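You operate a simulated robot arm through the tools that you are given. There is no shell and no other tool. Be economical: measure what you need, move in short steps, check, and stop when the job is done.

The job below is to be done with a simulated robot arm. You get a single attempt, and the scene is never put back.

## Task
Put the silver cap on top of the bright tap knob. Fetch the black hose end from the top of the workbench and set it on the ledge under the couplings. Turn the bender knob to on. Fetch the grey roll from the high shelf of the open shelf unit and set it on the top of the workbench. Take the beige roll from the middle shelf of the open shelf unit and put it on the white cover. Put the white cloth on the top of the workbench. Push the cupboard door shut. Close the counter drawer. Stack the bottle that says "sealer" from the top of the workbench on top of the bottle labelled "descaler". Lift the bin lid open. Any order will do. Set down upright: black hose end, grey roll, beige roll.

It is judged by the outcome, as a careful person would: the job done as asked, and still so three seconds after it is handed in. It fails if anything else is knocked over, pushed out of place, dropped, spilled or broken. Lids that push on must go on centred and level and be pressed home; caps that screw on are set level and turned clockwise until they are tight. Flat cloth is picked up by pressing the open fingertips on it (5 to 10 N) and closing them slowly along it; thin cloth reads only 2 to 8 mm in the jaws.

## Robot
A 7-joint arm with a two-finger parallel gripper on a trunk, on a base that drives. Base frame: it is fixed to the floor where the robot stands at the start and does not move with it; the origin is under the middle of the robot, x ahead of it, y to its left, z up; the surface under the hand at the start is at about z = 850. Readings come in mm, rad, newtons and seconds.
With the tool pointing down near the work surface it reaches from about 260 to 600 mm from the robot's upright axis, wherever it stands. Its first joint turns from -2.897 to 2.897 rad. Places, roughly: beige roll (7x7x9 cm) [-900, -1700, 600]; bender knob [800, -300, 900]; bin lid [-1800, -3400, 500]; black hose end (5x4x7 cm) [700, -100, 900]; bottle [750, -1750, 1000]; bright tap knob (5x5x7 cm) [-1800, 3200, 800]; counter drawer [-600, -3200, 700]; cupboard door [-500, -3100, 400]; grey roll (7x7x9 cm) [-900, -1200, 1300]; ledge under the couplings (60x24 cm) [860, 960, 800]; silver cap (5x4x3 cm) [500, 100, 900]; top of the workbench [800, -700, 800]; white cloth (12x8x4 cm) [-1300, -1800, 800]; white cover (15x15x2 cm) [-1700, 3000, 700]. Payload 3.4 kg.
The TCP is the grasp point between the finger pads, 30 mm short of the fingertips. In the tool frame z runs along the fingers and y along their closing line. The gripper opens to 94 mm. The fingers are 28 mm wide and 10 mm thick; the gripper's body (50 by 96 mm) begins 55 mm behind the TCP.
Orientation is told as [roll, pitch, yaw] about the base's x, y, z axes, in that order, counted from this pose: with the fingers straight down and closing along the base's y, the tool's x points along the base's -x, its y along +y and its z along -z.

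## Interface
- The arm moves only by the tool drive_tool. Its argument "series" is a list of rows, each an object of numbers (a shift or turn left out is 0, a gripper value left out holds the last): "dx", "dy", "dz": the shift along the tool's x, y, z in mm; "ax", "ay", "az": the turn, a rotation vector about the tool's x, y, z in rad; "claw": the opening, from 0 (shut) to 1 (fully open). In form: [{"dx": .., "dy": .., "dz": .., "ax": .., "ay": .., "az": .., "claw": ..}, ...]. A call has 1 to 20 rows; each row is the pose to reach, as a shift and turn from the pose commanded when the call began, along the tool's axes at that moment. Each row takes 0.2 s and may step no farther than 50 mm and 0.15 rad from the row before; otherwise, or with a gripper value out of range, the whole call is refused. A pose out of reach is approached as far as the arm can. The call stops where the force on the tool passes 40 N (or 10 N more than at its start, if that is more) or the arm is blocked; 0.2 s more then pass. The fingers move at their own pace (about 72 mm/s each) and stop on an object; they squeeze with about 20 N. The grip force told is the motor's: it shows also when the fingers shut on nothing. Time passes only in rows, and 0.2 s behind the last, so rows that repeat a pose let the fingers close. The reply holds the time, the measured pose of the TCP, the force on the tool along the base axes, the opening and the grip force, in the units named above and with some noise, with the torque about the TCP (base axes, N m) and any sound that the robot's microphone picked up.
- Cameras (640 x 400 px; columns grow to the right, rows downward): "scene" is now at [21.6, 134.2, 1567]; the picture's right is [-0.20, -0.98, 0.00], its down [-0.65, 0.13, -0.75] and it looks along [0.73, -0.15, -0.66] (base axes); focal length 258 px, centre (320, 200). "wrist" rides on the gripper at [76, 14, -102] in the tool frame; the picture's right is [-0.18, 0.98, 0.00], its down [-0.75, -0.14, -0.64] and it looks along [-0.63, -0.12, 0.77] (tool axes); focal length 243 px, centre (320, 200). There is no depth. A picture from a camera that has moved, and an enlarged one, comes with that camera's place and axes in the base frame and with its lens.
- capture(camera): a new picture of that camera. No time passes.
- raise_lower(by): slides the trunk up (or, below 0, down) by that many mm; the arm and the scene camera ride with it, the base frame stays. It gives what a move gives, with no picture.
- roll_base(legs): drives the robot by 1 to 6 legs, each [ahead, left, turn to the left] in mm, mm and rad, along the robot's own axes; the way and the turn of a leg run together, so that a leg with both is an arc; at most 1500 mm and 3.142 rad a leg. The arm and the cameras ride along, it lands a little off, and it stops where it bumps. It gives what a move gives.
- pan_tilt(pan, tilt): turns the head with the scene camera to pan (to the left, within 2.705 rad either way) and tilt (down, from -0.506 to 1.204), counted from straight ahead of the robot. It gives what a move gives.
- zoom(camera, box): a new picture of the part [left, top, right, bottom] of that camera's present view, enlarged. No time passes.
- close_job(): hands the job in; it is judged then, once.

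Go step by step. Nothing tells you exact positions but the pictures and the camera data: compare them with the known pose of the tool, close in by small moves and look again before you grip or let go. The budget is 483 turns and 216 pictures, counting those below and the enlarged ones. Unless the task says otherwise, let go and move clear before handing in, and close with one line.

The tools are called after "Emit:" as a command line: name --argument value ..., lists and objects as JSON in quotes. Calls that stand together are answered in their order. drive_tool: Moves the arm, as the interface text tells. Its arguments: {"type":"object","properties":{"series":{"type":"array","items":{"type":"object","properties":{"dx":{"type":"number"},"dy":{"type":"number"},"dz":{"type":"number"},"ax":{"type":"number"},"ay":{"type":"number"},"az":{"type":"number"},"claw":{"type":"number"}}}}},"required":["series"]} The other tools are called the same way: raise_lower (by) slides the trunk up or down; roll_base (legs) drives the base; pan_tilt (pan, tilt) turns the head that bears the scene camera; capture (camera) takes a picture; zoom (camera, box) takes an enlarged picture of a part of a camera's view; close_job () hands the job in.

At the start:

```text
clock: 0.0
tcp_pos: [406.9, 23.3, 1195.4]
tool_rot: [-0.001, 0.001, -0.001]
wrist_force: [-0.1, 0.1, 0.1]
ft_torque: [0.01, -0.02, -0.01]
gripper_width: 93.8
finger_force: 0.0
trunk travel left (down, up): [-225.0, 161.0]
robot x, y, heading: [3.0, 2.0, -0.001]
head pan, tilt: [-0.204, 0.724]
```

scene: 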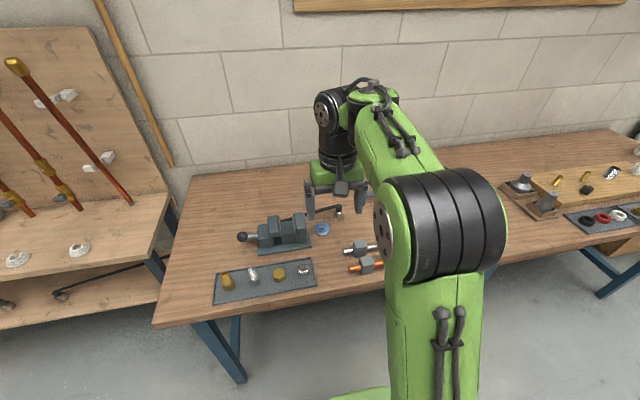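
wrist: 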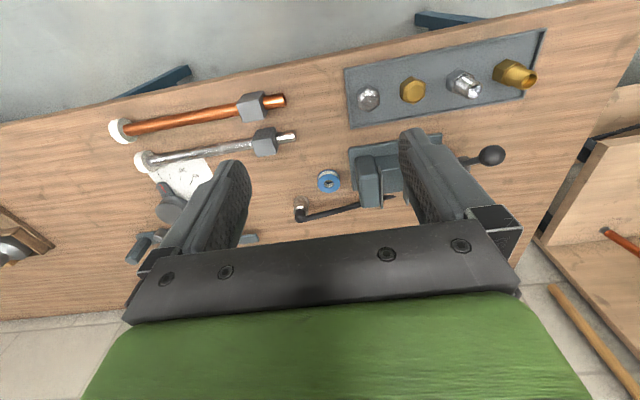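

I see the workbench with a tray of fittings, a vice and pipes; the couplings ledge is to the left. I'll zoom in to identify the silver cap, the black hose end and the bender.

Emit:
zoom --camera "scene" --box '[200, 180, 400, 305]'

Emit:
zoom --camera "scene" --box '[480, 130, 640, 230]'

Emit:
zoom --camera "wrist" --box '[320, 20, 560, 170]'

Emit:
zoom --camera "wrist" --box '[100, 80, 340, 260]'

```text
3.20 times, centred on (300, 242) of scene
camera zoom: at [21.6, 134.2, 1567.0], right [-0.2, -0.98, 0.0], down [-0.65, 0.13, -0.75], along [0.73, -0.15, -0.66], focal length 827 px, centre (384, 64)
```

zoom: 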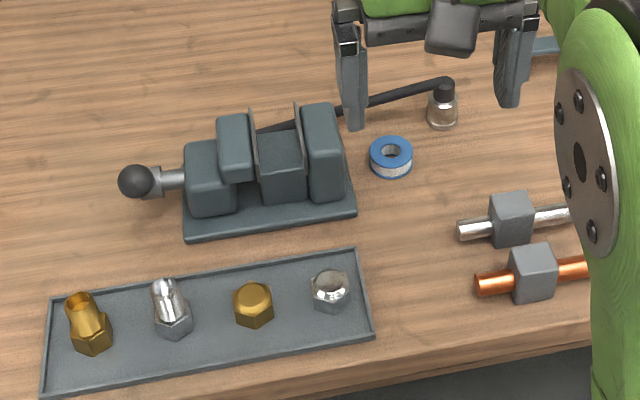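

```text
4.00 times, centred on (560, 180) of scene
camera zoom: at [21.6, 134.2, 1567.0], right [-0.2, -0.98, 0.0], down [-0.65, 0.13, -0.75], along [0.73, -0.15, -0.66], focal length 1034 px, centre (-640, 280)
```

zoom: 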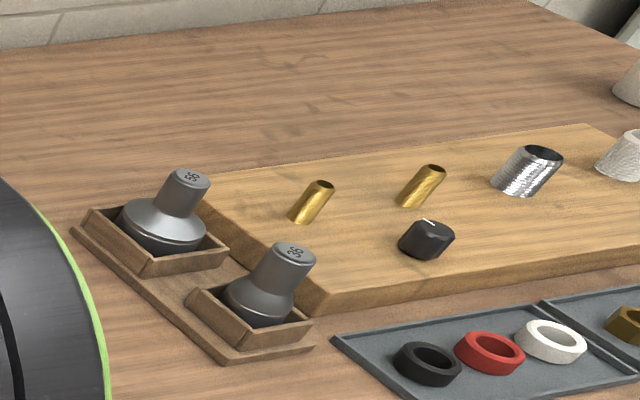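

```text
2.67 times, centred on (440, 95) of wrist
camera zoom: at [331.9, 36.4, 1298.9], right [0.18, 0.98, 0.0], down [0.75, -0.14, 0.64], along [0.63, -0.12, -0.77], focal length 647 px, centre (0, 480)
```

zoom: 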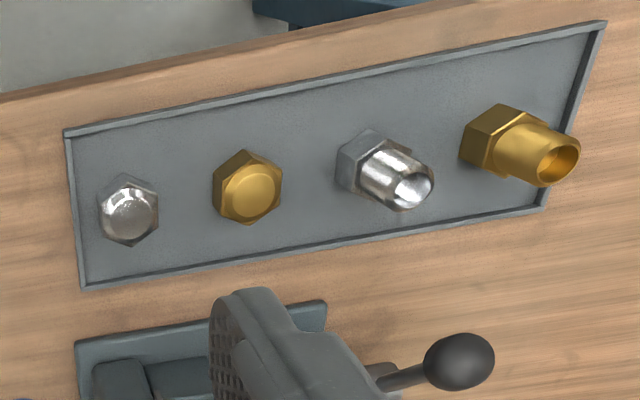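

```text
2.22 times, centred on (220, 170) of wrist
camera zoom: at [331.9, 36.4, 1298.9], right [0.18, 0.98, 0.0], down [0.75, -0.14, 0.64], along [0.63, -0.12, -0.77], focal length 539 px, centre (542, 267)
```

zoom: 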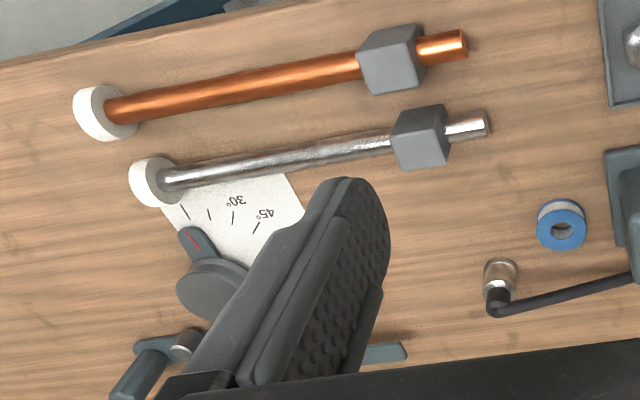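

The silver hex cap is the rightmost item in the tray as seen by the scene camera. I'll shift the hand right to see the bender and hose end.

Emit:
drive_tool --series '[{"dy": -50}, {"dy": -100}, {"dy": -150}, {"dy": -200}, {"dy": -250}]'

Emit:
capture --camera "wrist"

Emit:
capture --camera "scene"

```text
clock: 1.2
tcp_pos: [408.8, -228.4, 1198.6]
tool_rot: [0.001, 0.0, 0.001]
wrist_force: [-0.8, -0.5, -0.3]
ft_torque: [-0.02, 0.01, -0.01]
gripper_width: 94.0
finger_force: 0.0
trunk travel left (down, up): [-225.0, 161.0]
robot x, y, heading: [-0.1, 1.1, -0.002]
head pan, tilt: [-0.204, 0.724]
```

```text
209 pictures are left
camera wrist: at [331.7, -214.2, 1300.6], right [0.18, 0.98, 0.0], down [0.75, -0.14, 0.64], along [0.63, -0.12, -0.77], focal length 243 px, centre (320, 200)
```

wrist: 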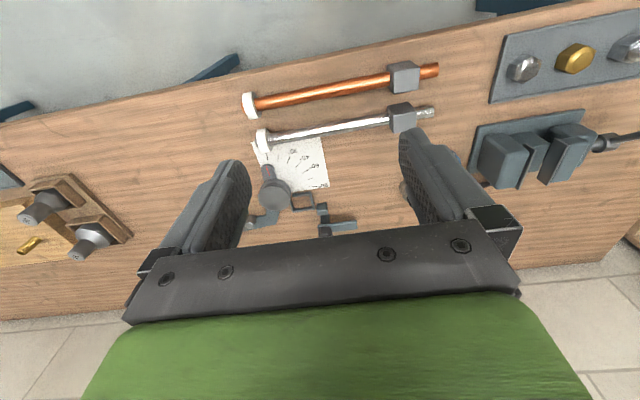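

```text
208 pictures are left
camera scene: at [21.9, 132.2, 1567.1], right [-0.2, -0.98, 0.0], down [-0.65, 0.14, -0.75], along [0.73, -0.15, -0.66], focal length 258 px, centre (320, 200)
```

scene: 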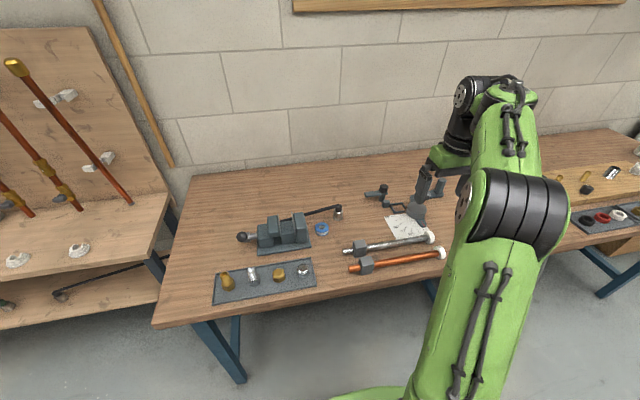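

Emit:
zoom --camera "scene" --box '[300, 170, 460, 270]'

Emit:
zoom --camera "wrist" --box '[220, 120, 380, 245]'

Emit:
zoom --camera "scene" --box '[0, 40, 180, 310]'

```text
4.00 times, centred on (380, 220) of scene
camera zoom: at [21.9, 132.2, 1567.1], right [-0.2, -0.98, 0.0], down [-0.65, 0.14, -0.75], along [0.73, -0.15, -0.66], focal length 1034 px, centre (80, 120)
```

zoom: 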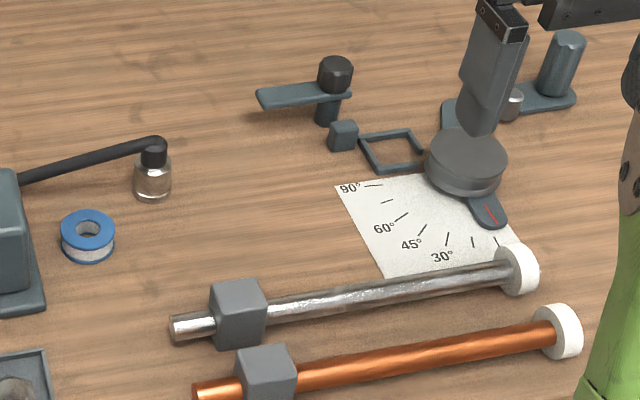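

```text
3.20 times, centred on (300, 182) of wrist
camera zoom: at [331.7, -214.2, 1300.6], right [0.18, 0.98, 0.0], down [0.75, -0.14, 0.64], along [0.63, -0.12, -0.77], focal length 776 px, centre (384, 256)
```

zoom: 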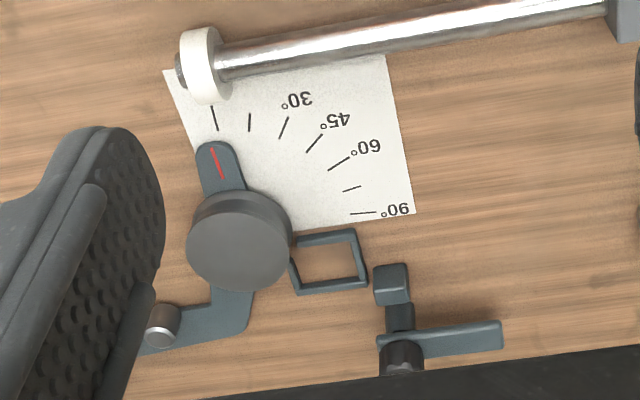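

```text
1.48 times, centred on (90, 175) of scene
camera zoom: at [21.9, 132.2, 1567.1], right [-0.2, -0.98, 0.0], down [-0.65, 0.14, -0.75], along [0.73, -0.15, -0.66], focal length 383 px, centre (661, 237)
```

zoom: 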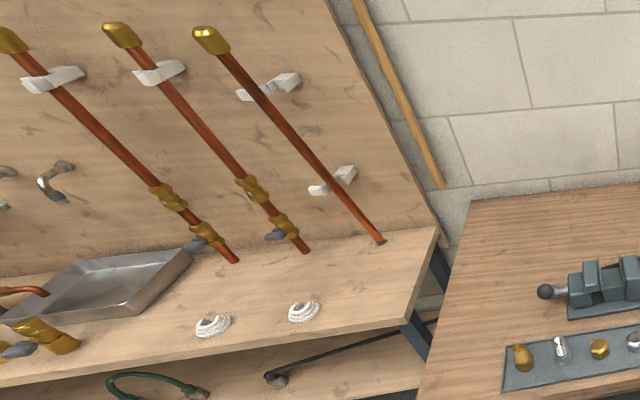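

Emit:
drive_tool --series '[{"dx": -50}, {"dx": -100, "dz": 30}, {"dx": -140, "dz": 60}]'

Emit:
capture --camera "wrist"

```text
refused: row 2 steps farther than a row can; nothing moved
```

```text
204 pictures are left
camera wrist: at [331.7, -214.2, 1300.6], right [0.18, 0.98, 0.0], down [0.75, -0.14, 0.64], along [0.63, -0.12, -0.77], focal length 243 px, centre (320, 200)
```

wrist: 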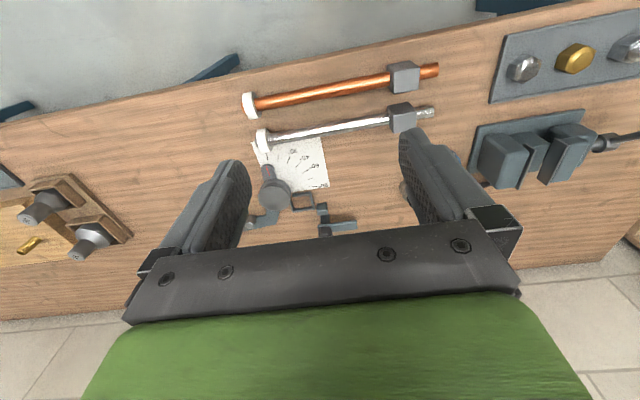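

Emit:
drive_tool --series '[{"dx": -40}, {"dx": -80, "dz": 20}, {"dx": -120, "dz": 40}, {"dx": -150, "dz": 60}]'

Emit:
capture --camera "wrist"

Emit:
zoom --camera "scene" --box '[300, 160, 460, 260]'

```text
clock: 2.2
tcp_pos: [506.8, -214.8, 1140.7]
tool_rot: [0.0, 0.0, 0.001]
wrist_force: [0.0, 0.2, -0.3]
ft_torque: [-0.03, 0.02, 0.0]
gripper_width: 94.0
finger_force: 0.0
out of reach, approached as far as the arm can: row 2, 3, 4
trunk travel left (down, up): [-225.0, 161.0]
robot x, y, heading: [-0.7, -5.6, -0.007]
head pan, tilt: [-0.204, 0.724]
```

```text
203 pictures are left
camera wrist: at [430.0, -200.3, 1242.9], right [0.18, 0.98, 0.0], down [0.75, -0.14, 0.64], along [0.63, -0.12, -0.77], focal length 243 px, centre (320, 200)
```

wrist: 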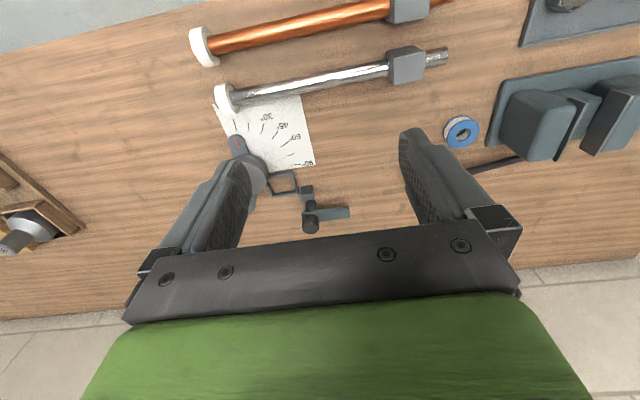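

```text
4.00 times, centred on (380, 210) of scene
camera zoom: at [21.1, 134.6, 1567.0], right [-0.2, -0.98, 0.0], down [-0.65, 0.13, -0.75], along [0.73, -0.15, -0.66], focal length 1034 px, centre (80, 160)
```

zoom: 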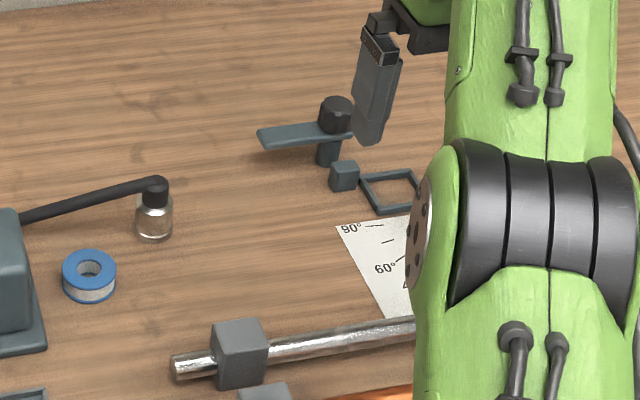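

Emit:
zoom --camera "wrist" --box '[200, 90, 360, 240]'

```text
2.67 times, centred on (280, 165) of wrist
camera zoom: at [430.0, -200.3, 1242.9], right [0.18, 0.98, 0.0], down [0.75, -0.14, 0.64], along [0.63, -0.12, -0.77], focal length 647 px, centre (427, 293)
```

zoom: 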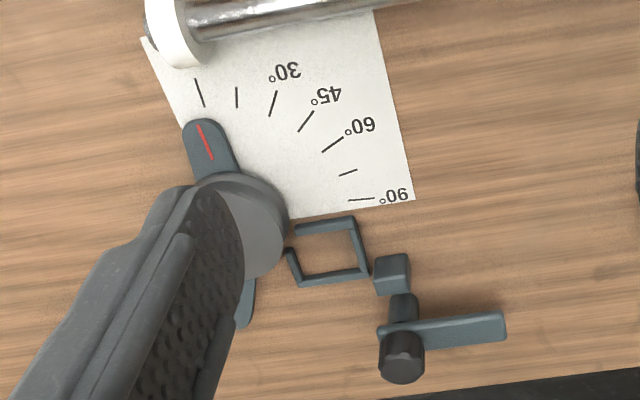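

Emit:
drive_tool --series '[{"dz": 40}, {"dz": 80}, {"dz": 120, "dy": -30}, {"dz": 140, "dx": -40, "dy": -40}, {"dz": 140, "dx": -80, "dy": -60}]'

Emit:
capture --camera "wrist"

```text
clock: 3.4
tcp_pos: [536.4, -250.2, 1003.4]
tool_rot: [0.0, -0.001, 0.0]
wrist_force: [0.1, -0.2, -0.2]
ft_torque: [0.0, 0.01, 0.03]
gripper_width: 93.7
finger_force: 0.0
out of reach, approached as far as the arm can: row 4, 5
trunk travel left (down, up): [-225.0, 161.0]
robot x, y, heading: [3.9, -0.6, -0.003]
head pan, tilt: [-0.204, 0.724]
```

```text
200 pictures are left
camera wrist: at [460.3, -236.2, 1105.1], right [0.18, 0.98, 0.0], down [0.75, -0.14, 0.64], along [0.63, -0.12, -0.77], focal length 243 px, centre (320, 200)
```

wrist: 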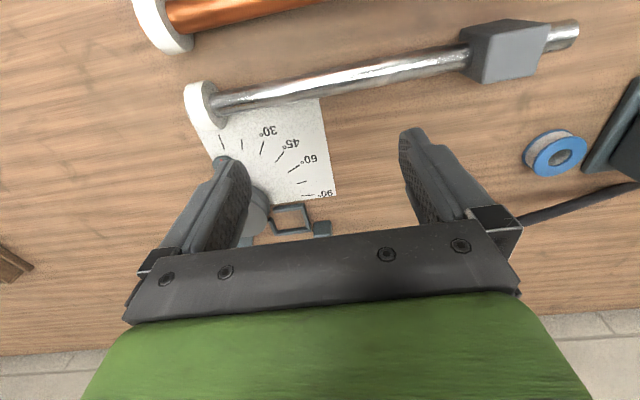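

Emit:
drive_tool --series '[{"dz": -50}, {"dz": -100}, {"dz": -150}, {"dz": -200, "dx": 30}, {"dz": -200, "dx": 80}, {"dz": -200, "dx": 130, "dy": 50}, {"dz": -200, "dx": 160, "dy": 90}, {"dz": -200, "dx": 160, "dy": 140}, {"dz": -200, "dx": 160, "dy": 190}, {"dz": -200, "dx": 160, "dy": 240}]'

Emit:
roll_base --legs '[[0, -550, 0]]'

Emit:
pan_tilt --pan 0.0 --tilt 0.7

Emit:
capture --camera "scene"

```text
refused: row 4 steps farther than a row can; nothing moved
```

```text
clock: 6.5
tcp_pos: [537.2, -795.8, 1002.2]
tool_rot: [-0.002, -0.003, -0.001]
wrist_force: [0.5, -0.3, 0.4]
ft_torque: [-0.01, 0.0, -0.05]
gripper_width: 94.1
finger_force: 0.1
trunk travel left (down, up): [-225.0, 161.0]
robot x, y, heading: [-1.0, -542.6, 0.002]
head pan, tilt: [-0.204, 0.724]
```

```text
clock: 7.3
tcp_pos: [537.0, -795.0, 1002.3]
tool_rot: [-0.003, -0.002, -0.001]
wrist_force: [-0.2, 0.2, 1.0]
ft_torque: [0.04, 0.0, 0.01]
gripper_width: 94.0
finger_force: 0.2
trunk travel left (down, up): [-225.0, 161.0]
robot x, y, heading: [-1.5, -545.9, 0.001]
head pan, tilt: [0.0, 0.7]
```

```text
199 pictures are left
camera scene: at [24.4, -393.2, 1569.1], right [0.0, -1.0, 0.0], down [-0.64, 0.0, -0.76], along [0.76, 0.0, -0.64], focal length 258 px, centre (320, 200)
```

scene: 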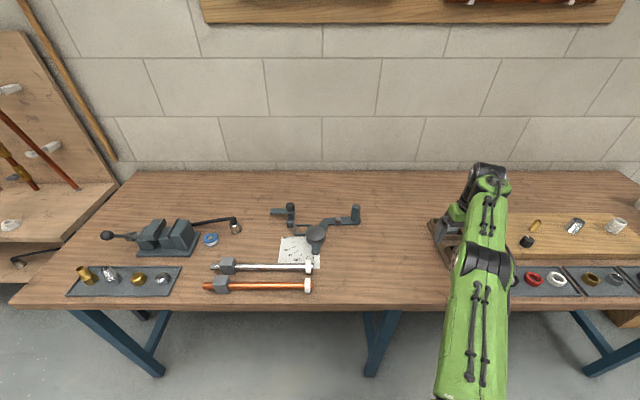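

Emit:
zoom --camera "scene" --box '[190, 190, 390, 300]'

Emit:
zoom --camera "scene" --box '[255, 195, 375, 270]'

```text
3.20 times, centred on (290, 245) of scene
camera zoom: at [24.4, -393.2, 1569.1], right [0.0, -1.0, 0.0], down [-0.64, 0.0, -0.76], along [0.76, 0.0, -0.64], focal length 827 px, centre (416, 56)
```

zoom: 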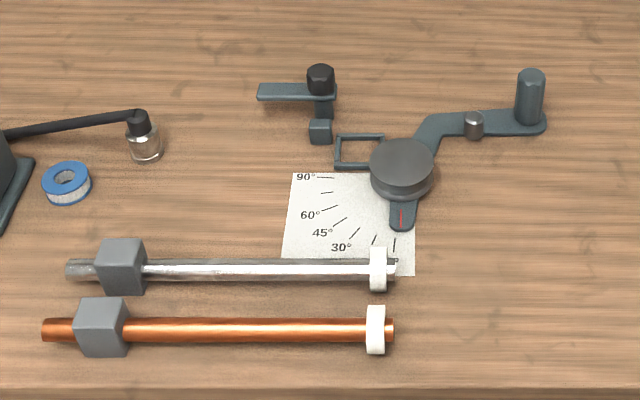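

```text
5.33 times, centred on (315, 232) of scene
camera zoom: at [24.4, -393.2, 1569.1], right [0.0, -1.0, 0.0], down [-0.64, 0.0, -0.76], along [0.76, 0.0, -0.64], focal length 1378 px, centre (347, 27)
```

zoom: 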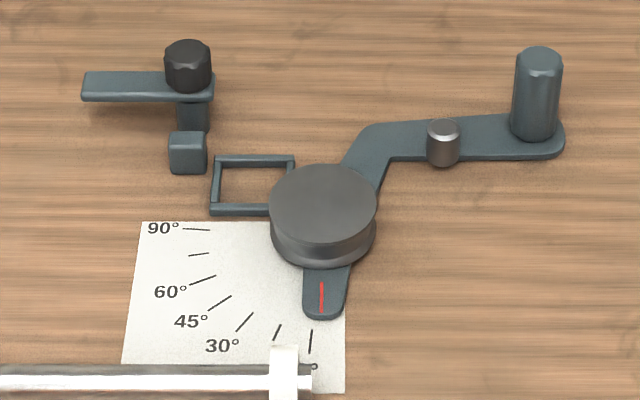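

Emit:
pan_tilt --pan 0.0 --tilt 1.2

Emit:
capture --camera "scene"

```text
clock: 8.2
tcp_pos: [537.4, -793.8, 1003.0]
tool_rot: [-0.002, -0.004, -0.001]
wrist_force: [0.0, -0.1, 0.9]
ft_torque: [0.0, 0.03, -0.04]
gripper_width: 94.0
finger_force: 0.0
trunk travel left (down, up): [-225.0, 161.0]
robot x, y, heading: [2.3, -543.2, 0.001]
head pan, tilt: [0.0, 1.201]
```

```text
196 pictures are left
camera scene: at [-4.5, -393.2, 1533.2], right [0.0, -1.0, 0.0], down [-0.93, 0.0, -0.36], along [0.36, 0.0, -0.93], focal length 258 px, centre (320, 200)
```

scene: 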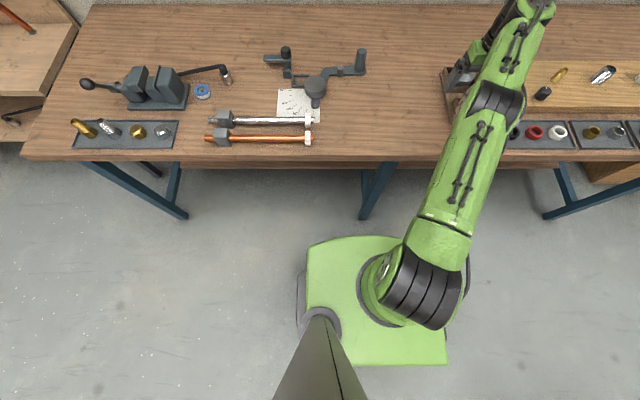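

Emit:
drive_tool --series '[{"dz": -50}, {"dz": -100}, {"dz": -150}, {"dz": -160, "dx": 45}, {"dz": -160, "dx": 90}, {"dz": -160, "dx": 130}, {"dz": -160, "dx": 130, "dy": 50}, {"dz": -160, "dx": 130, "dy": 100}, {"dz": -160, "dx": 130, "dy": 150}, {"dz": -160, "dx": 130, "dy": 200}, {"dz": -160, "dx": 130, "dy": 250}]'

```text
clock: 10.6
tcp_pos: [405.4, -542.4, 1164.8]
tool_rot: [-0.004, -0.003, -0.001]
wrist_force: [-0.4, 0.1, -0.3]
ft_torque: [0.02, 0.02, 0.03]
gripper_width: 94.0
finger_force: 0.1
out of reach, approached as far as the arm can: row 1, 2, 3, 4
trunk travel left (down, up): [-225.0, 161.0]
robot x, y, heading: [4.2, -545.0, 0.002]
head pan, tilt: [0.0, 1.201]
```

Emit:
roll_base --legs '[[0, 280, 0], [200, 0, 0]]'

Emit:
capture --camera "wrist"

Emit:
capture --camera "scene"

```text
clock: 13.8
tcp_pos: [609.6, -260.7, 1163.7]
tool_rot: [-0.003, -0.003, 0.002]
wrist_force: [-0.1, 0.2, -0.3]
ft_torque: [0.02, 0.0, 0.02]
gripper_width: 94.0
finger_force: 0.1
trunk travel left (down, up): [-225.0, 161.0]
robot x, y, heading: [201.5, -256.2, 0.003]
head pan, tilt: [0.0, 1.201]
```

```text
195 pictures are left
camera wrist: at [533.6, -246.7, 1266.2], right [0.18, 0.98, 0.0], down [0.75, -0.14, 0.64], along [0.63, -0.12, -0.77], focal length 243 px, centre (320, 200)
```

wrist: 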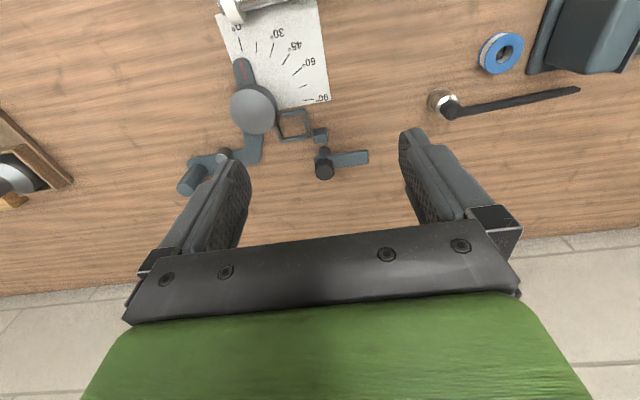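

```text
194 pictures are left
camera scene: at [198.9, -110.3, 1533.1], right [0.0, -1.0, 0.0], down [-0.93, 0.0, -0.36], along [0.36, 0.0, -0.93], focal length 258 px, centre (320, 200)
```

scene: 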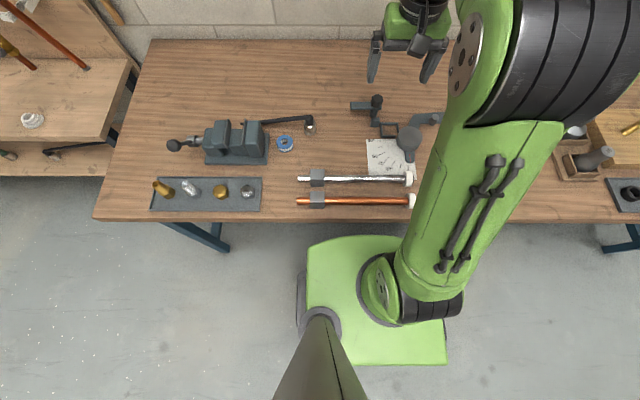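

Emit:
drive_tool --series '[{"dz": 40}, {"dz": 80}, {"dz": 100, "dx": -30}, {"dz": 100, "dx": -60}]'

Emit:
capture --camera "wrist"

Emit:
zoom --camera "wrist" --box '[250, 90, 390, 190]'

```text
clock: 14.8
tcp_pos: [668.2, -262.1, 1066.8]
tool_rot: [-0.001, -0.002, 0.002]
wrist_force: [0.9, -0.3, 0.2]
ft_torque: [0.01, 0.01, 0.01]
gripper_width: 93.8
finger_force: 0.1
trunk travel left (down, up): [-225.0, 161.0]
robot x, y, heading: [200.1, -264.2, 0.006]
head pan, tilt: [0.0, 1.201]
```

```text
193 pictures are left
camera wrist: at [593.3, -248.2, 1168.1], right [0.18, 0.98, 0.0], down [0.75, -0.14, 0.64], along [0.63, -0.12, -0.77], focal length 243 px, centre (320, 200)
```

wrist: 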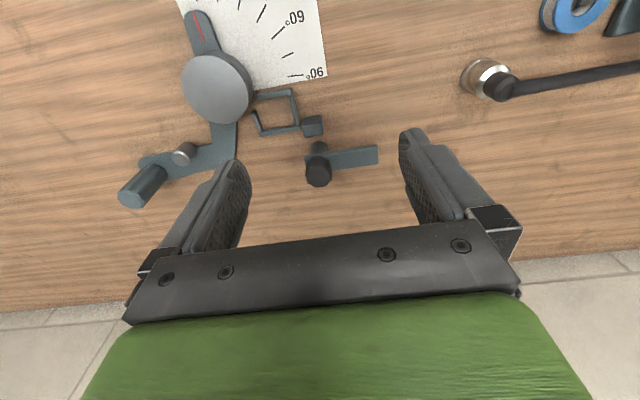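

```text
4.00 times, centred on (320, 140) of wrist
camera zoom: at [593.3, -248.2, 1168.1], right [0.18, 0.98, 0.0], down [0.75, -0.14, 0.64], along [0.63, -0.12, -0.77], focal length 970 px, centre (320, 440)
```

zoom: 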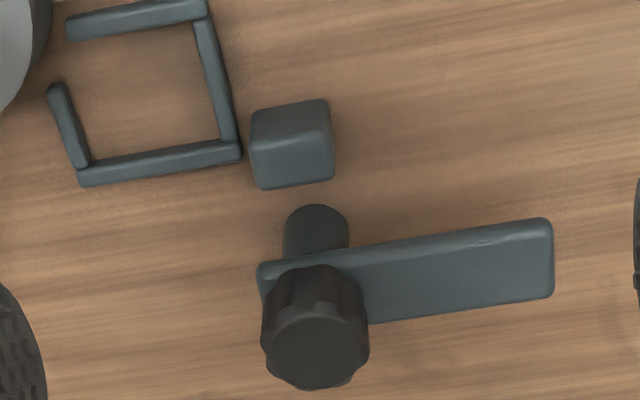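

Emit:
drive_tool --series '[{"dx": -40, "dy": -8, "dz": 20}, {"dx": -80, "dy": -18, "dz": 40}, {"dx": -94, "dy": -18, "dz": 70}]'

Emit:
capture --camera "wrist"

Emit:
pan_tilt --pan -0.2 --tilt 0.8

Emit:
capture --camera "scene"

```text
clock: 15.6
tcp_pos: [762.4, -278.6, 994.5]
tool_rot: [-0.002, 0.0, 0.002]
wrist_force: [-0.1, -0.3, 0.1]
ft_torque: [0.02, 0.0, 0.0]
gripper_width: 94.0
finger_force: 0.1
trunk travel left (down, up): [-225.0, 161.0]
robot x, y, heading: [204.3, -265.4, -0.001]
head pan, tilt: [0.0, 1.201]
```

```text
191 pictures are left
camera wrist: at [686.0, -265.0, 1095.9], right [0.18, 0.98, 0.0], down [0.75, -0.14, 0.64], along [0.63, -0.12, -0.77], focal length 243 px, centre (320, 200)
```

wrist: 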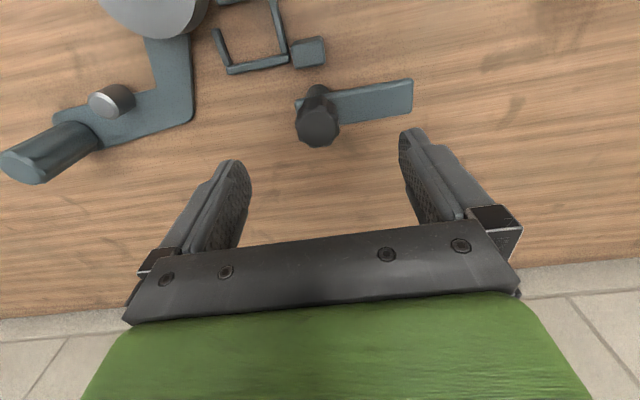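

```text
clock: 16.5
tcp_pos: [761.4, -279.3, 994.6]
tool_rot: [-0.003, -0.002, 0.003]
wrist_force: [0.7, -0.1, 1.2]
ft_torque: [0.02, -0.01, 0.02]
gripper_width: 93.7
finger_force: 0.0
trunk travel left (down, up): [-225.0, 161.0]
robot x, y, heading: [202.2, -262.3, -0.0]
head pan, tilt: [-0.201, 0.799]
```

```text
190 pictures are left
camera scene: at [220.7, -126.2, 1560.8], right [-0.2, -0.98, 0.0], down [-0.7, 0.14, -0.7], along [0.68, -0.14, -0.72], focal length 258 px, centre (320, 200)
```

scene: 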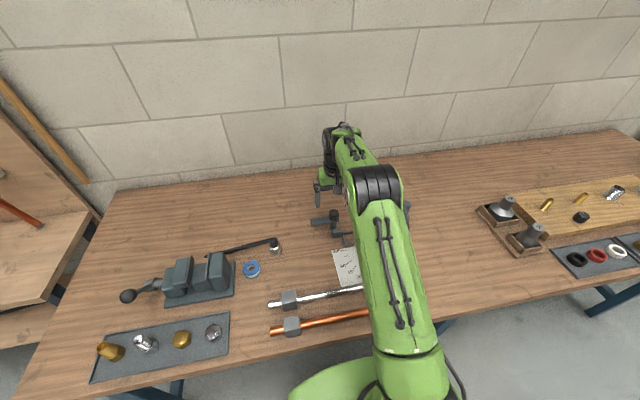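

Emit:
zoom --camera "scene" --box '[280, 170, 380, 250]'

Emit:
zoom --camera "wrist" --box '[250, 40, 440, 170]'

```text
5.00 times, centred on (330, 210) of scene
camera zoom: at [220.7, -126.2, 1560.8], right [-0.2, -0.98, 0.0], down [-0.7, 0.14, -0.7], along [0.68, -0.14, -0.72], focal length 1292 px, centre (270, 150)
```

zoom: 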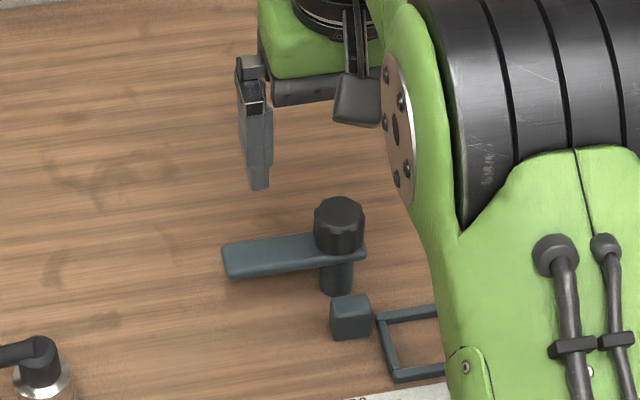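

```text
3.08 times, centred on (345, 105) of wrist
camera zoom: at [685.1, -265.0, 1096.6], right [0.18, 0.98, 0.0], down [0.75, -0.14, 0.64], along [0.63, -0.12, -0.77], focal length 746 px, centre (243, 492)
```

zoom: 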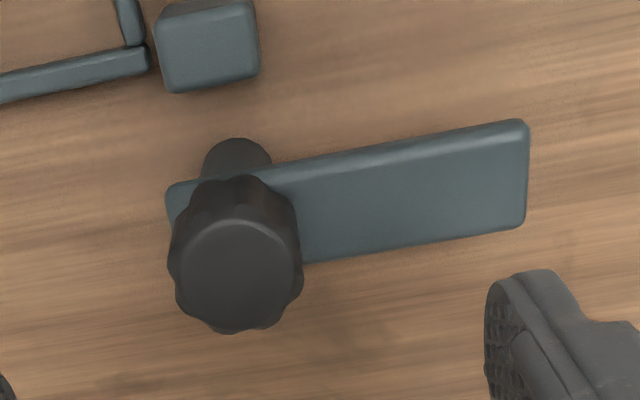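

Emit:
drive_tool --series '[{"dz": 30}, {"dz": 50}, {"dz": 66}, {"dz": 66, "claw": 0.2}, {"dz": 66, "claw": 0.2}, {"dz": 66, "claw": 0.2}, {"dz": 66, "claw": 0.2}]'

Emit:
zoom --camera "scene" --box '[280, 170, 380, 250]'

```text
clock: 18.1
tcp_pos: [761.5, -279.6, 928.2]
tool_rot: [-0.002, -0.002, 0.002]
wrist_force: [-4.0, -3.6, -1.1]
ft_torque: [0.26, 0.11, 0.03]
gripper_width: 32.7
finger_force: 45.1
trunk travel left (down, up): [-225.0, 161.0]
robot x, y, heading: [204.0, -262.5, 0.005]
head pan, tilt: [-0.201, 0.799]
```

```text
5.00 times, centred on (330, 210) of scene
camera zoom: at [220.3, -127.1, 1560.9], right [-0.2, -0.98, 0.0], down [-0.7, 0.14, -0.7], along [0.68, -0.14, -0.72], focal length 1292 px, centre (270, 150)
```

zoom: 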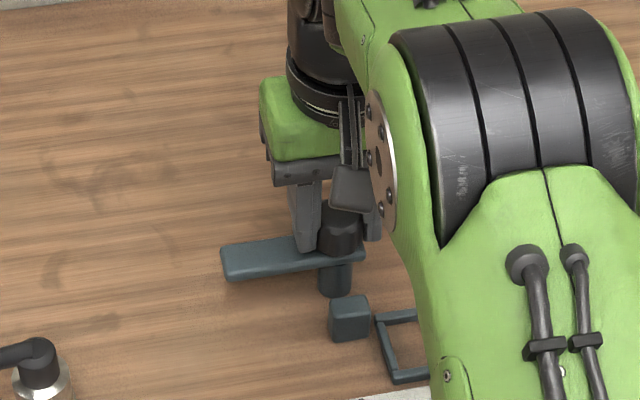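

Knob gripped (32.7 mm). I'll try turning it clockwise gently and watch the torque.

Emit:
drive_tool --series '[{"az": 0.1}, {"az": 0.2}, {"az": 0.3}]'

```text
clock: 18.9
tcp_pos: [761.4, -281.6, 929.8]
tool_rot: [0.001, -0.004, -0.301]
wrist_force: [-9.5, -12.3, -5.5]
ft_torque: [-0.1, -0.04, 0.84]
gripper_width: 32.3
finger_force: 44.9
trunk travel left (down, up): [-225.0, 161.0]
robot x, y, heading: [199.8, -255.5, 0.004]
head pan, tilt: [-0.201, 0.799]
```

Emit:
drive_tool --series '[{"az": 0.1}, {"az": 0.2}, {"az": 0.3}]'

Emit:
zoom --camera "wrist" --box '[220, 40, 440, 220]'

```text
clock: 19.7
tcp_pos: [762.8, -281.5, 930.2]
tool_rot: [0.001, -0.006, -0.604]
wrist_force: [-7.1, -20.3, 1.5]
ft_torque: [-0.67, 0.04, 0.33]
gripper_width: 32.4
finger_force: 45.4
trunk travel left (down, up): [-225.0, 161.0]
robot x, y, heading: [199.2, -259.9, -0.001]
head pan, tilt: [-0.201, 0.799]
```

```text
2.22 times, centred on (330, 130) of wrist
camera zoom: at [708.0, -227.7, 1031.8], right [0.71, 0.7, 0.0], down [0.54, -0.54, 0.65], along [0.46, -0.46, -0.76], focal length 539 px, centre (298, 356)
```

zoom: 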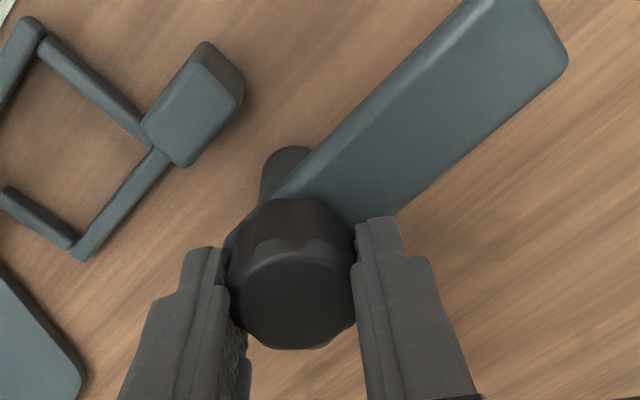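

Emit:
drive_tool --series '[{"az": 0.1, "dy": 2}, {"az": 0.2, "dy": 3}, {"az": 0.3, "dy": 3}]'

Emit:
zoom --camera "wrist" --box '[220, 40, 440, 220]'

```text
clock: 20.5
tcp_pos: [761.7, -282.6, 930.5]
tool_rot: [0.001, -0.003, -0.908]
wrist_force: [-17.9, -30.6, 5.0]
ft_torque: [-0.66, 0.64, 0.65]
gripper_width: 32.7
finger_force: 45.4
trunk travel left (down, up): [-225.0, 161.0]
robot x, y, heading: [203.4, -262.7, 0.003]
head pan, tilt: [-0.201, 0.799]
```

```text
2.22 times, centred on (330, 130) of wrist
camera zoom: at [726.3, -214.3, 1032.1], right [0.89, 0.46, 0.0], down [0.35, -0.68, 0.65], along [0.3, -0.57, -0.76], focal length 539 px, centre (298, 356)
```

zoom: 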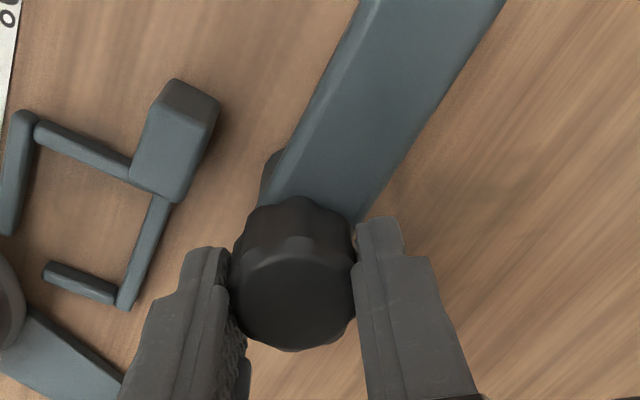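

Emit:
drive_tool --series '[{"dx": -2.6, "dy": -6.4}, {"dx": -2.6, "dy": -6.4}]'

Emit:
zoom --camera "wrist" --box '[290, 120, 350, 170]'

```text
clock: 21.1
tcp_pos: [762.7, -282.5, 931.5]
tool_rot: [0.003, -0.003, -0.898]
wrist_force: [-4.8, -15.8, 5.4]
ft_torque: [-1.1, 0.46, 0.07]
gripper_width: 32.4
finger_force: 45.3
trunk travel left (down, up): [-225.0, 161.0]
robot x, y, heading: [205.0, -261.8, 0.002]
head pan, tilt: [-0.201, 0.799]
```

```text
8.00 times, centred on (320, 145) of wrist
camera zoom: at [725.3, -214.9, 1032.2], right [0.88, 0.47, 0.0], down [0.35, -0.68, 0.64], along [0.3, -0.57, -0.76], focal length 1941 px, centre (320, 640)
```

zoom: 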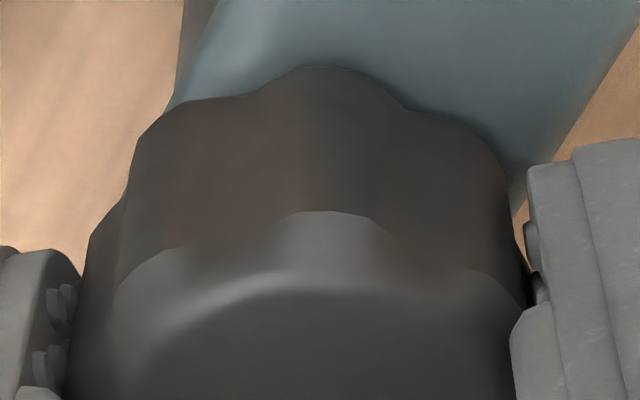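

Emit:
drive_tool --series '[{"az": 0.1}, {"az": 0.2}]'

Emit:
zoom --camera "wrist" --box '[290, 120, 350, 170]'

```text
clock: 21.7
tcp_pos: [759.4, -280.5, 929.5]
tool_rot: [0.003, 0.002, -1.097]
wrist_force: [-10.9, -10.5, 8.0]
ft_torque: [-0.58, 0.36, 0.18]
gripper_width: 32.0
finger_force: 44.8
trunk travel left (down, up): [-225.0, 161.0]
robot x, y, heading: [203.1, -258.0, 0.002]
head pan, tilt: [-0.201, 0.799]
```

```text
8.00 times, centred on (320, 145) of wrist
camera zoom: at [738.0, -207.5, 1032.2], right [0.96, 0.28, 0.0], down [0.22, -0.74, 0.64], along [0.18, -0.61, -0.77], focal length 1941 px, centre (320, 640)
```

zoom: 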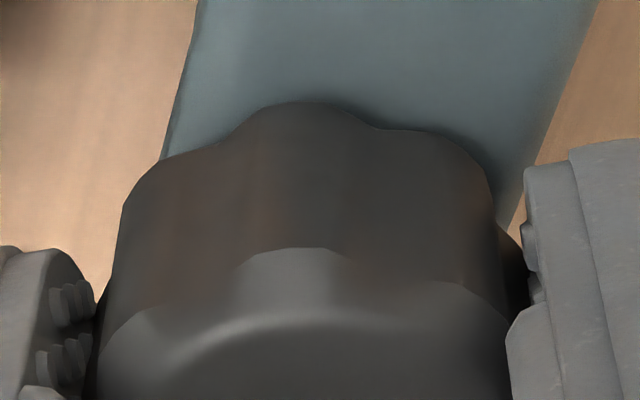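

Emit:
drive_tool --series '[{"az": -0.1}, {"az": -0.2}]'

Emit:
zoom --camera "wrist" --box '[290, 120, 350, 170]'

```text
clock: 22.3
tcp_pos: [760.5, -280.3, 929.3]
tool_rot: [0.001, -0.001, -0.892]
wrist_force: [-7.7, -5.1, 8.9]
ft_torque: [0.55, 0.93, 0.0]
gripper_width: 32.2
finger_force: 45.2
trunk travel left (down, up): [-225.0, 161.0]
robot x, y, heading: [201.1, -261.9, 0.005]
head pan, tilt: [-0.201, 0.799]
```

```text
8.00 times, centred on (320, 145) of wrist
camera zoom: at [723.6, -213.4, 1032.1], right [0.88, 0.47, 0.0], down [0.36, -0.68, 0.64], along [0.31, -0.56, -0.77], focal length 1941 px, centre (320, 640)
```

zoom: 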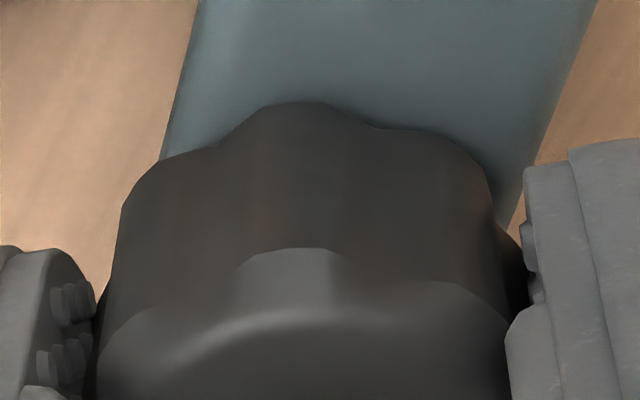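

The plate is fixed to the knob, and it turns counter-clockwise (clockwise is the stop). I'll keep turning counter-clockwise.

Emit:
drive_tool --series '[{"az": -0.1}, {"az": -0.2}, {"az": -0.3}, {"az": -0.4}, {"az": -0.5}]'

Emit:
capture --camera "wrist"

```text
clock: 23.5
tcp_pos: [760.4, -279.8, 929.2]
tool_rot: [-0.002, -0.006, -0.395]
wrist_force: [-7.3, 0.6, 8.2]
ft_torque: [0.26, 0.35, -0.03]
gripper_width: 31.8
finger_force: 45.4
trunk travel left (down, up): [-225.0, 161.0]
robot x, y, heading: [205.3, -261.4, -0.002]
head pan, tilt: [-0.201, 0.799]
```

```text
181 pictures are left
camera wrist: at [695.7, -238.5, 1031.8], right [0.55, 0.84, 0.0], down [0.64, -0.42, 0.65], along [0.54, -0.35, -0.76], focal length 243 px, centre (320, 200)
```

wrist: 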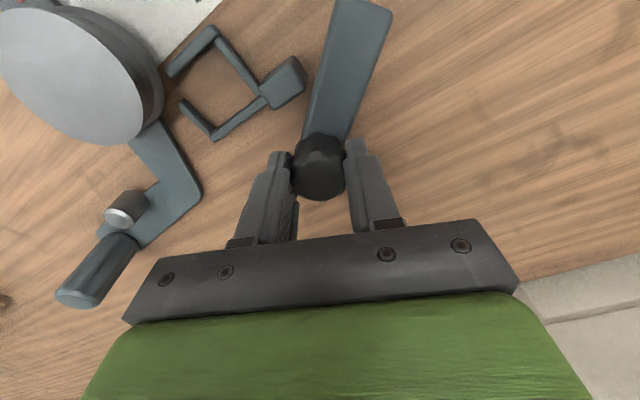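

Emit:
drive_tool --series '[{"az": -0.1}, {"az": -0.2}, {"az": -0.3}, {"az": -0.4}, {"az": -0.5}]'

Emit:
capture --camera "wrist"

```text
clock: 24.7
tcp_pos: [761.0, -279.2, 930.8]
tool_rot: [0.001, -0.004, 0.105]
wrist_force: [-4.9, 6.8, 5.9]
ft_torque: [0.84, -0.63, -0.02]
gripper_width: 32.0
finger_force: 44.7
trunk travel left (down, up): [-225.0, 161.0]
robot x, y, heading: [202.7, -257.9, -0.001]
head pan, tilt: [-0.201, 0.799]
```

```text
180 pictures are left
camera wrist: at [683.3, -274.2, 1031.7], right [0.08, 1.0, 0.0], down [0.76, -0.06, 0.65], along [0.64, -0.05, -0.76], focal length 243 px, centre (320, 200)
```

wrist: 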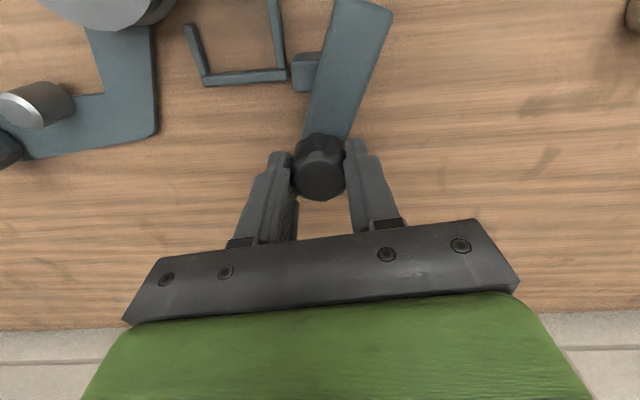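

Emit:
drive_tool --series '[{"az": -0.1}, {"az": -0.2}, {"az": -0.3}, {"az": -0.4}]'

Emit:
capture --camera "wrist"

```text
clock: 25.7
tcp_pos: [760.4, -280.0, 929.6]
tool_rot: [-0.004, -0.001, 0.504]
wrist_force: [-1.0, 13.1, 8.4]
ft_torque: [0.49, 0.18, -0.9]
gripper_width: 32.0
finger_force: 45.0
trunk travel left (down, up): [-225.0, 161.0]
robot x, y, heading: [204.8, -260.3, 0.002]
head pan, tilt: [-0.201, 0.799]
```

```text
179 pictures are left
camera wrist: at [687.0, -304.2, 1031.7], right [-0.31, 0.95, 0.0], down [0.73, 0.24, 0.64], along [0.61, 0.2, -0.77], focal length 243 px, centre (320, 200)
```

wrist: 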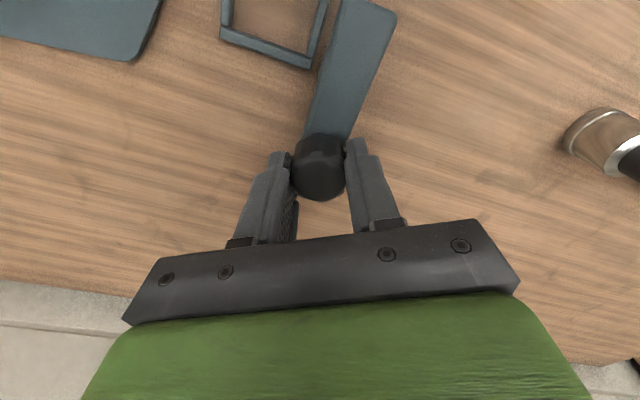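

The torque rose at about 90°, so it's at the end stop. I'll release, lift and check.

Emit:
drive_tool --series '[{"az": 0.03}, {"az": 0.03, "claw": 1}, {"az": 0.03, "claw": 1}, {"az": 0.03, "claw": 1}, {"az": 0.03, "dz": -40}, {"az": 0.1, "dz": -80}, {"az": 0.2, "dz": -120}, {"az": 0.3, "dz": -160}, {"az": 0.4, "dz": -180}, {"az": 0.5, "dz": -180}]'

Emit:
capture --camera "wrist"

```text
clock: 27.9
tcp_pos: [760.9, -281.2, 1109.1]
tool_rot: [-0.002, -0.002, 0.002]
wrist_force: [-0.6, 0.0, 0.1]
ft_torque: [-0.01, 0.01, -0.01]
gripper_width: 93.9
finger_force: 0.1
trunk travel left (down, up): [-225.0, 161.0]
robot x, y, heading: [204.3, -261.6, 0.002]
head pan, tilt: [-0.201, 0.799]
```

```text
178 pictures are left
camera wrist: at [684.8, -267.6, 1210.8], right [0.18, 0.98, 0.0], down [0.75, -0.14, 0.64], along [0.63, -0.12, -0.77], focal length 243 px, centre (320, 200)
```

wrist: 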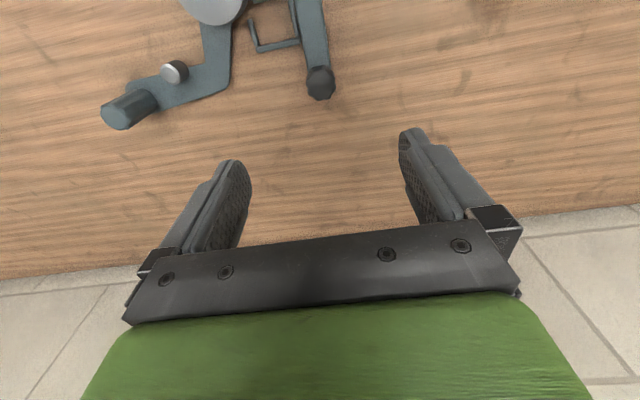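

Emit:
drive_tool --series '[{"dx": 40, "dy": 30}, {"dx": 60, "dy": 75}, {"dx": 60, "dy": 125}, {"dx": 60, "dy": 175}]'

Emit:
capture --camera "wrist"

Emit:
capture --camera "scene"

```text
clock: 28.9
tcp_pos: [703.4, -106.4, 1108.8]
tool_rot: [-0.002, -0.001, 0.002]
wrist_force: [-0.4, 0.1, 0.2]
ft_torque: [-0.01, -0.01, 0.07]
gripper_width: 94.3
finger_force: 0.1
trunk travel left (down, up): [-225.0, 161.0]
robot x, y, heading: [204.6, -262.4, 0.001]
head pan, tilt: [-0.201, 0.799]
```

```text
177 pictures are left
camera wrist: at [626.1, -92.9, 1209.9], right [0.18, 0.98, 0.0], down [0.75, -0.14, 0.64], along [0.63, -0.12, -0.77], focal length 243 px, centre (320, 200)
```

wrist: 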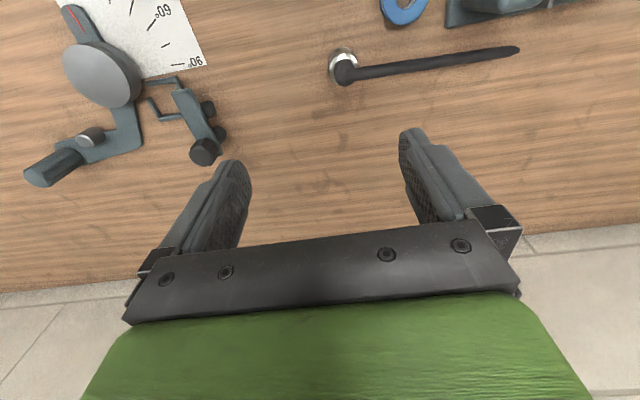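

```text
176 pictures are left
camera scene: at [220.9, -124.5, 1560.6], right [-0.2, -0.98, 0.0], down [-0.7, 0.14, -0.7], along [0.68, -0.14, -0.72], focal length 258 px, centre (320, 200)
```

scene: 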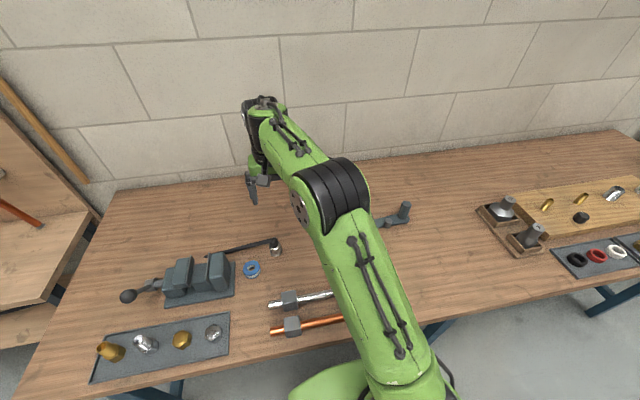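

Emit:
zoom --camera "scene" --box '[180, 225, 300, 285]'

Emit:
zoom --camera "wrist" --box '[300, 20, 540, 120]'

```text
5.33 times, centred on (240, 255) of scene
camera zoom: at [220.9, -124.5, 1560.6], right [-0.2, -0.98, 0.0], down [-0.7, 0.14, -0.7], along [0.68, -0.14, -0.72], focal length 1378 px, centre (747, -93)
```

zoom: 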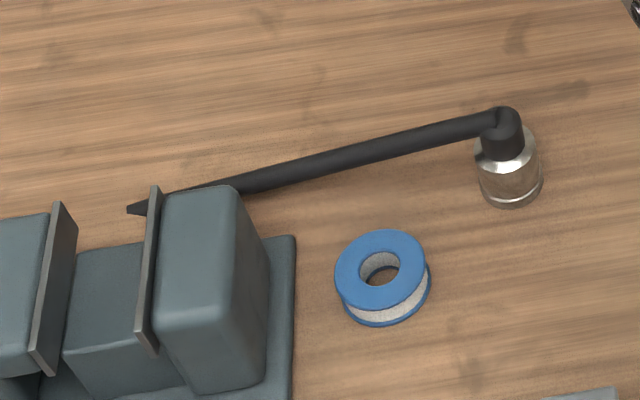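

```text
2.67 times, centred on (420, 70) of wrist
camera zoom: at [626.1, -92.9, 1209.9], right [0.18, 0.98, 0.0], down [0.75, -0.14, 0.64], along [0.63, -0.12, -0.77], focal length 647 px, centre (53, 547)
```

zoom: 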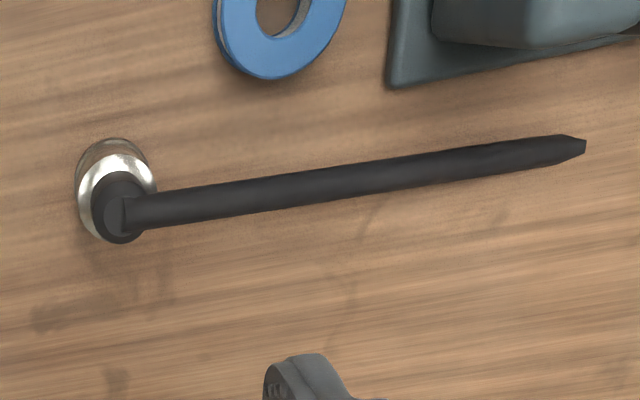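

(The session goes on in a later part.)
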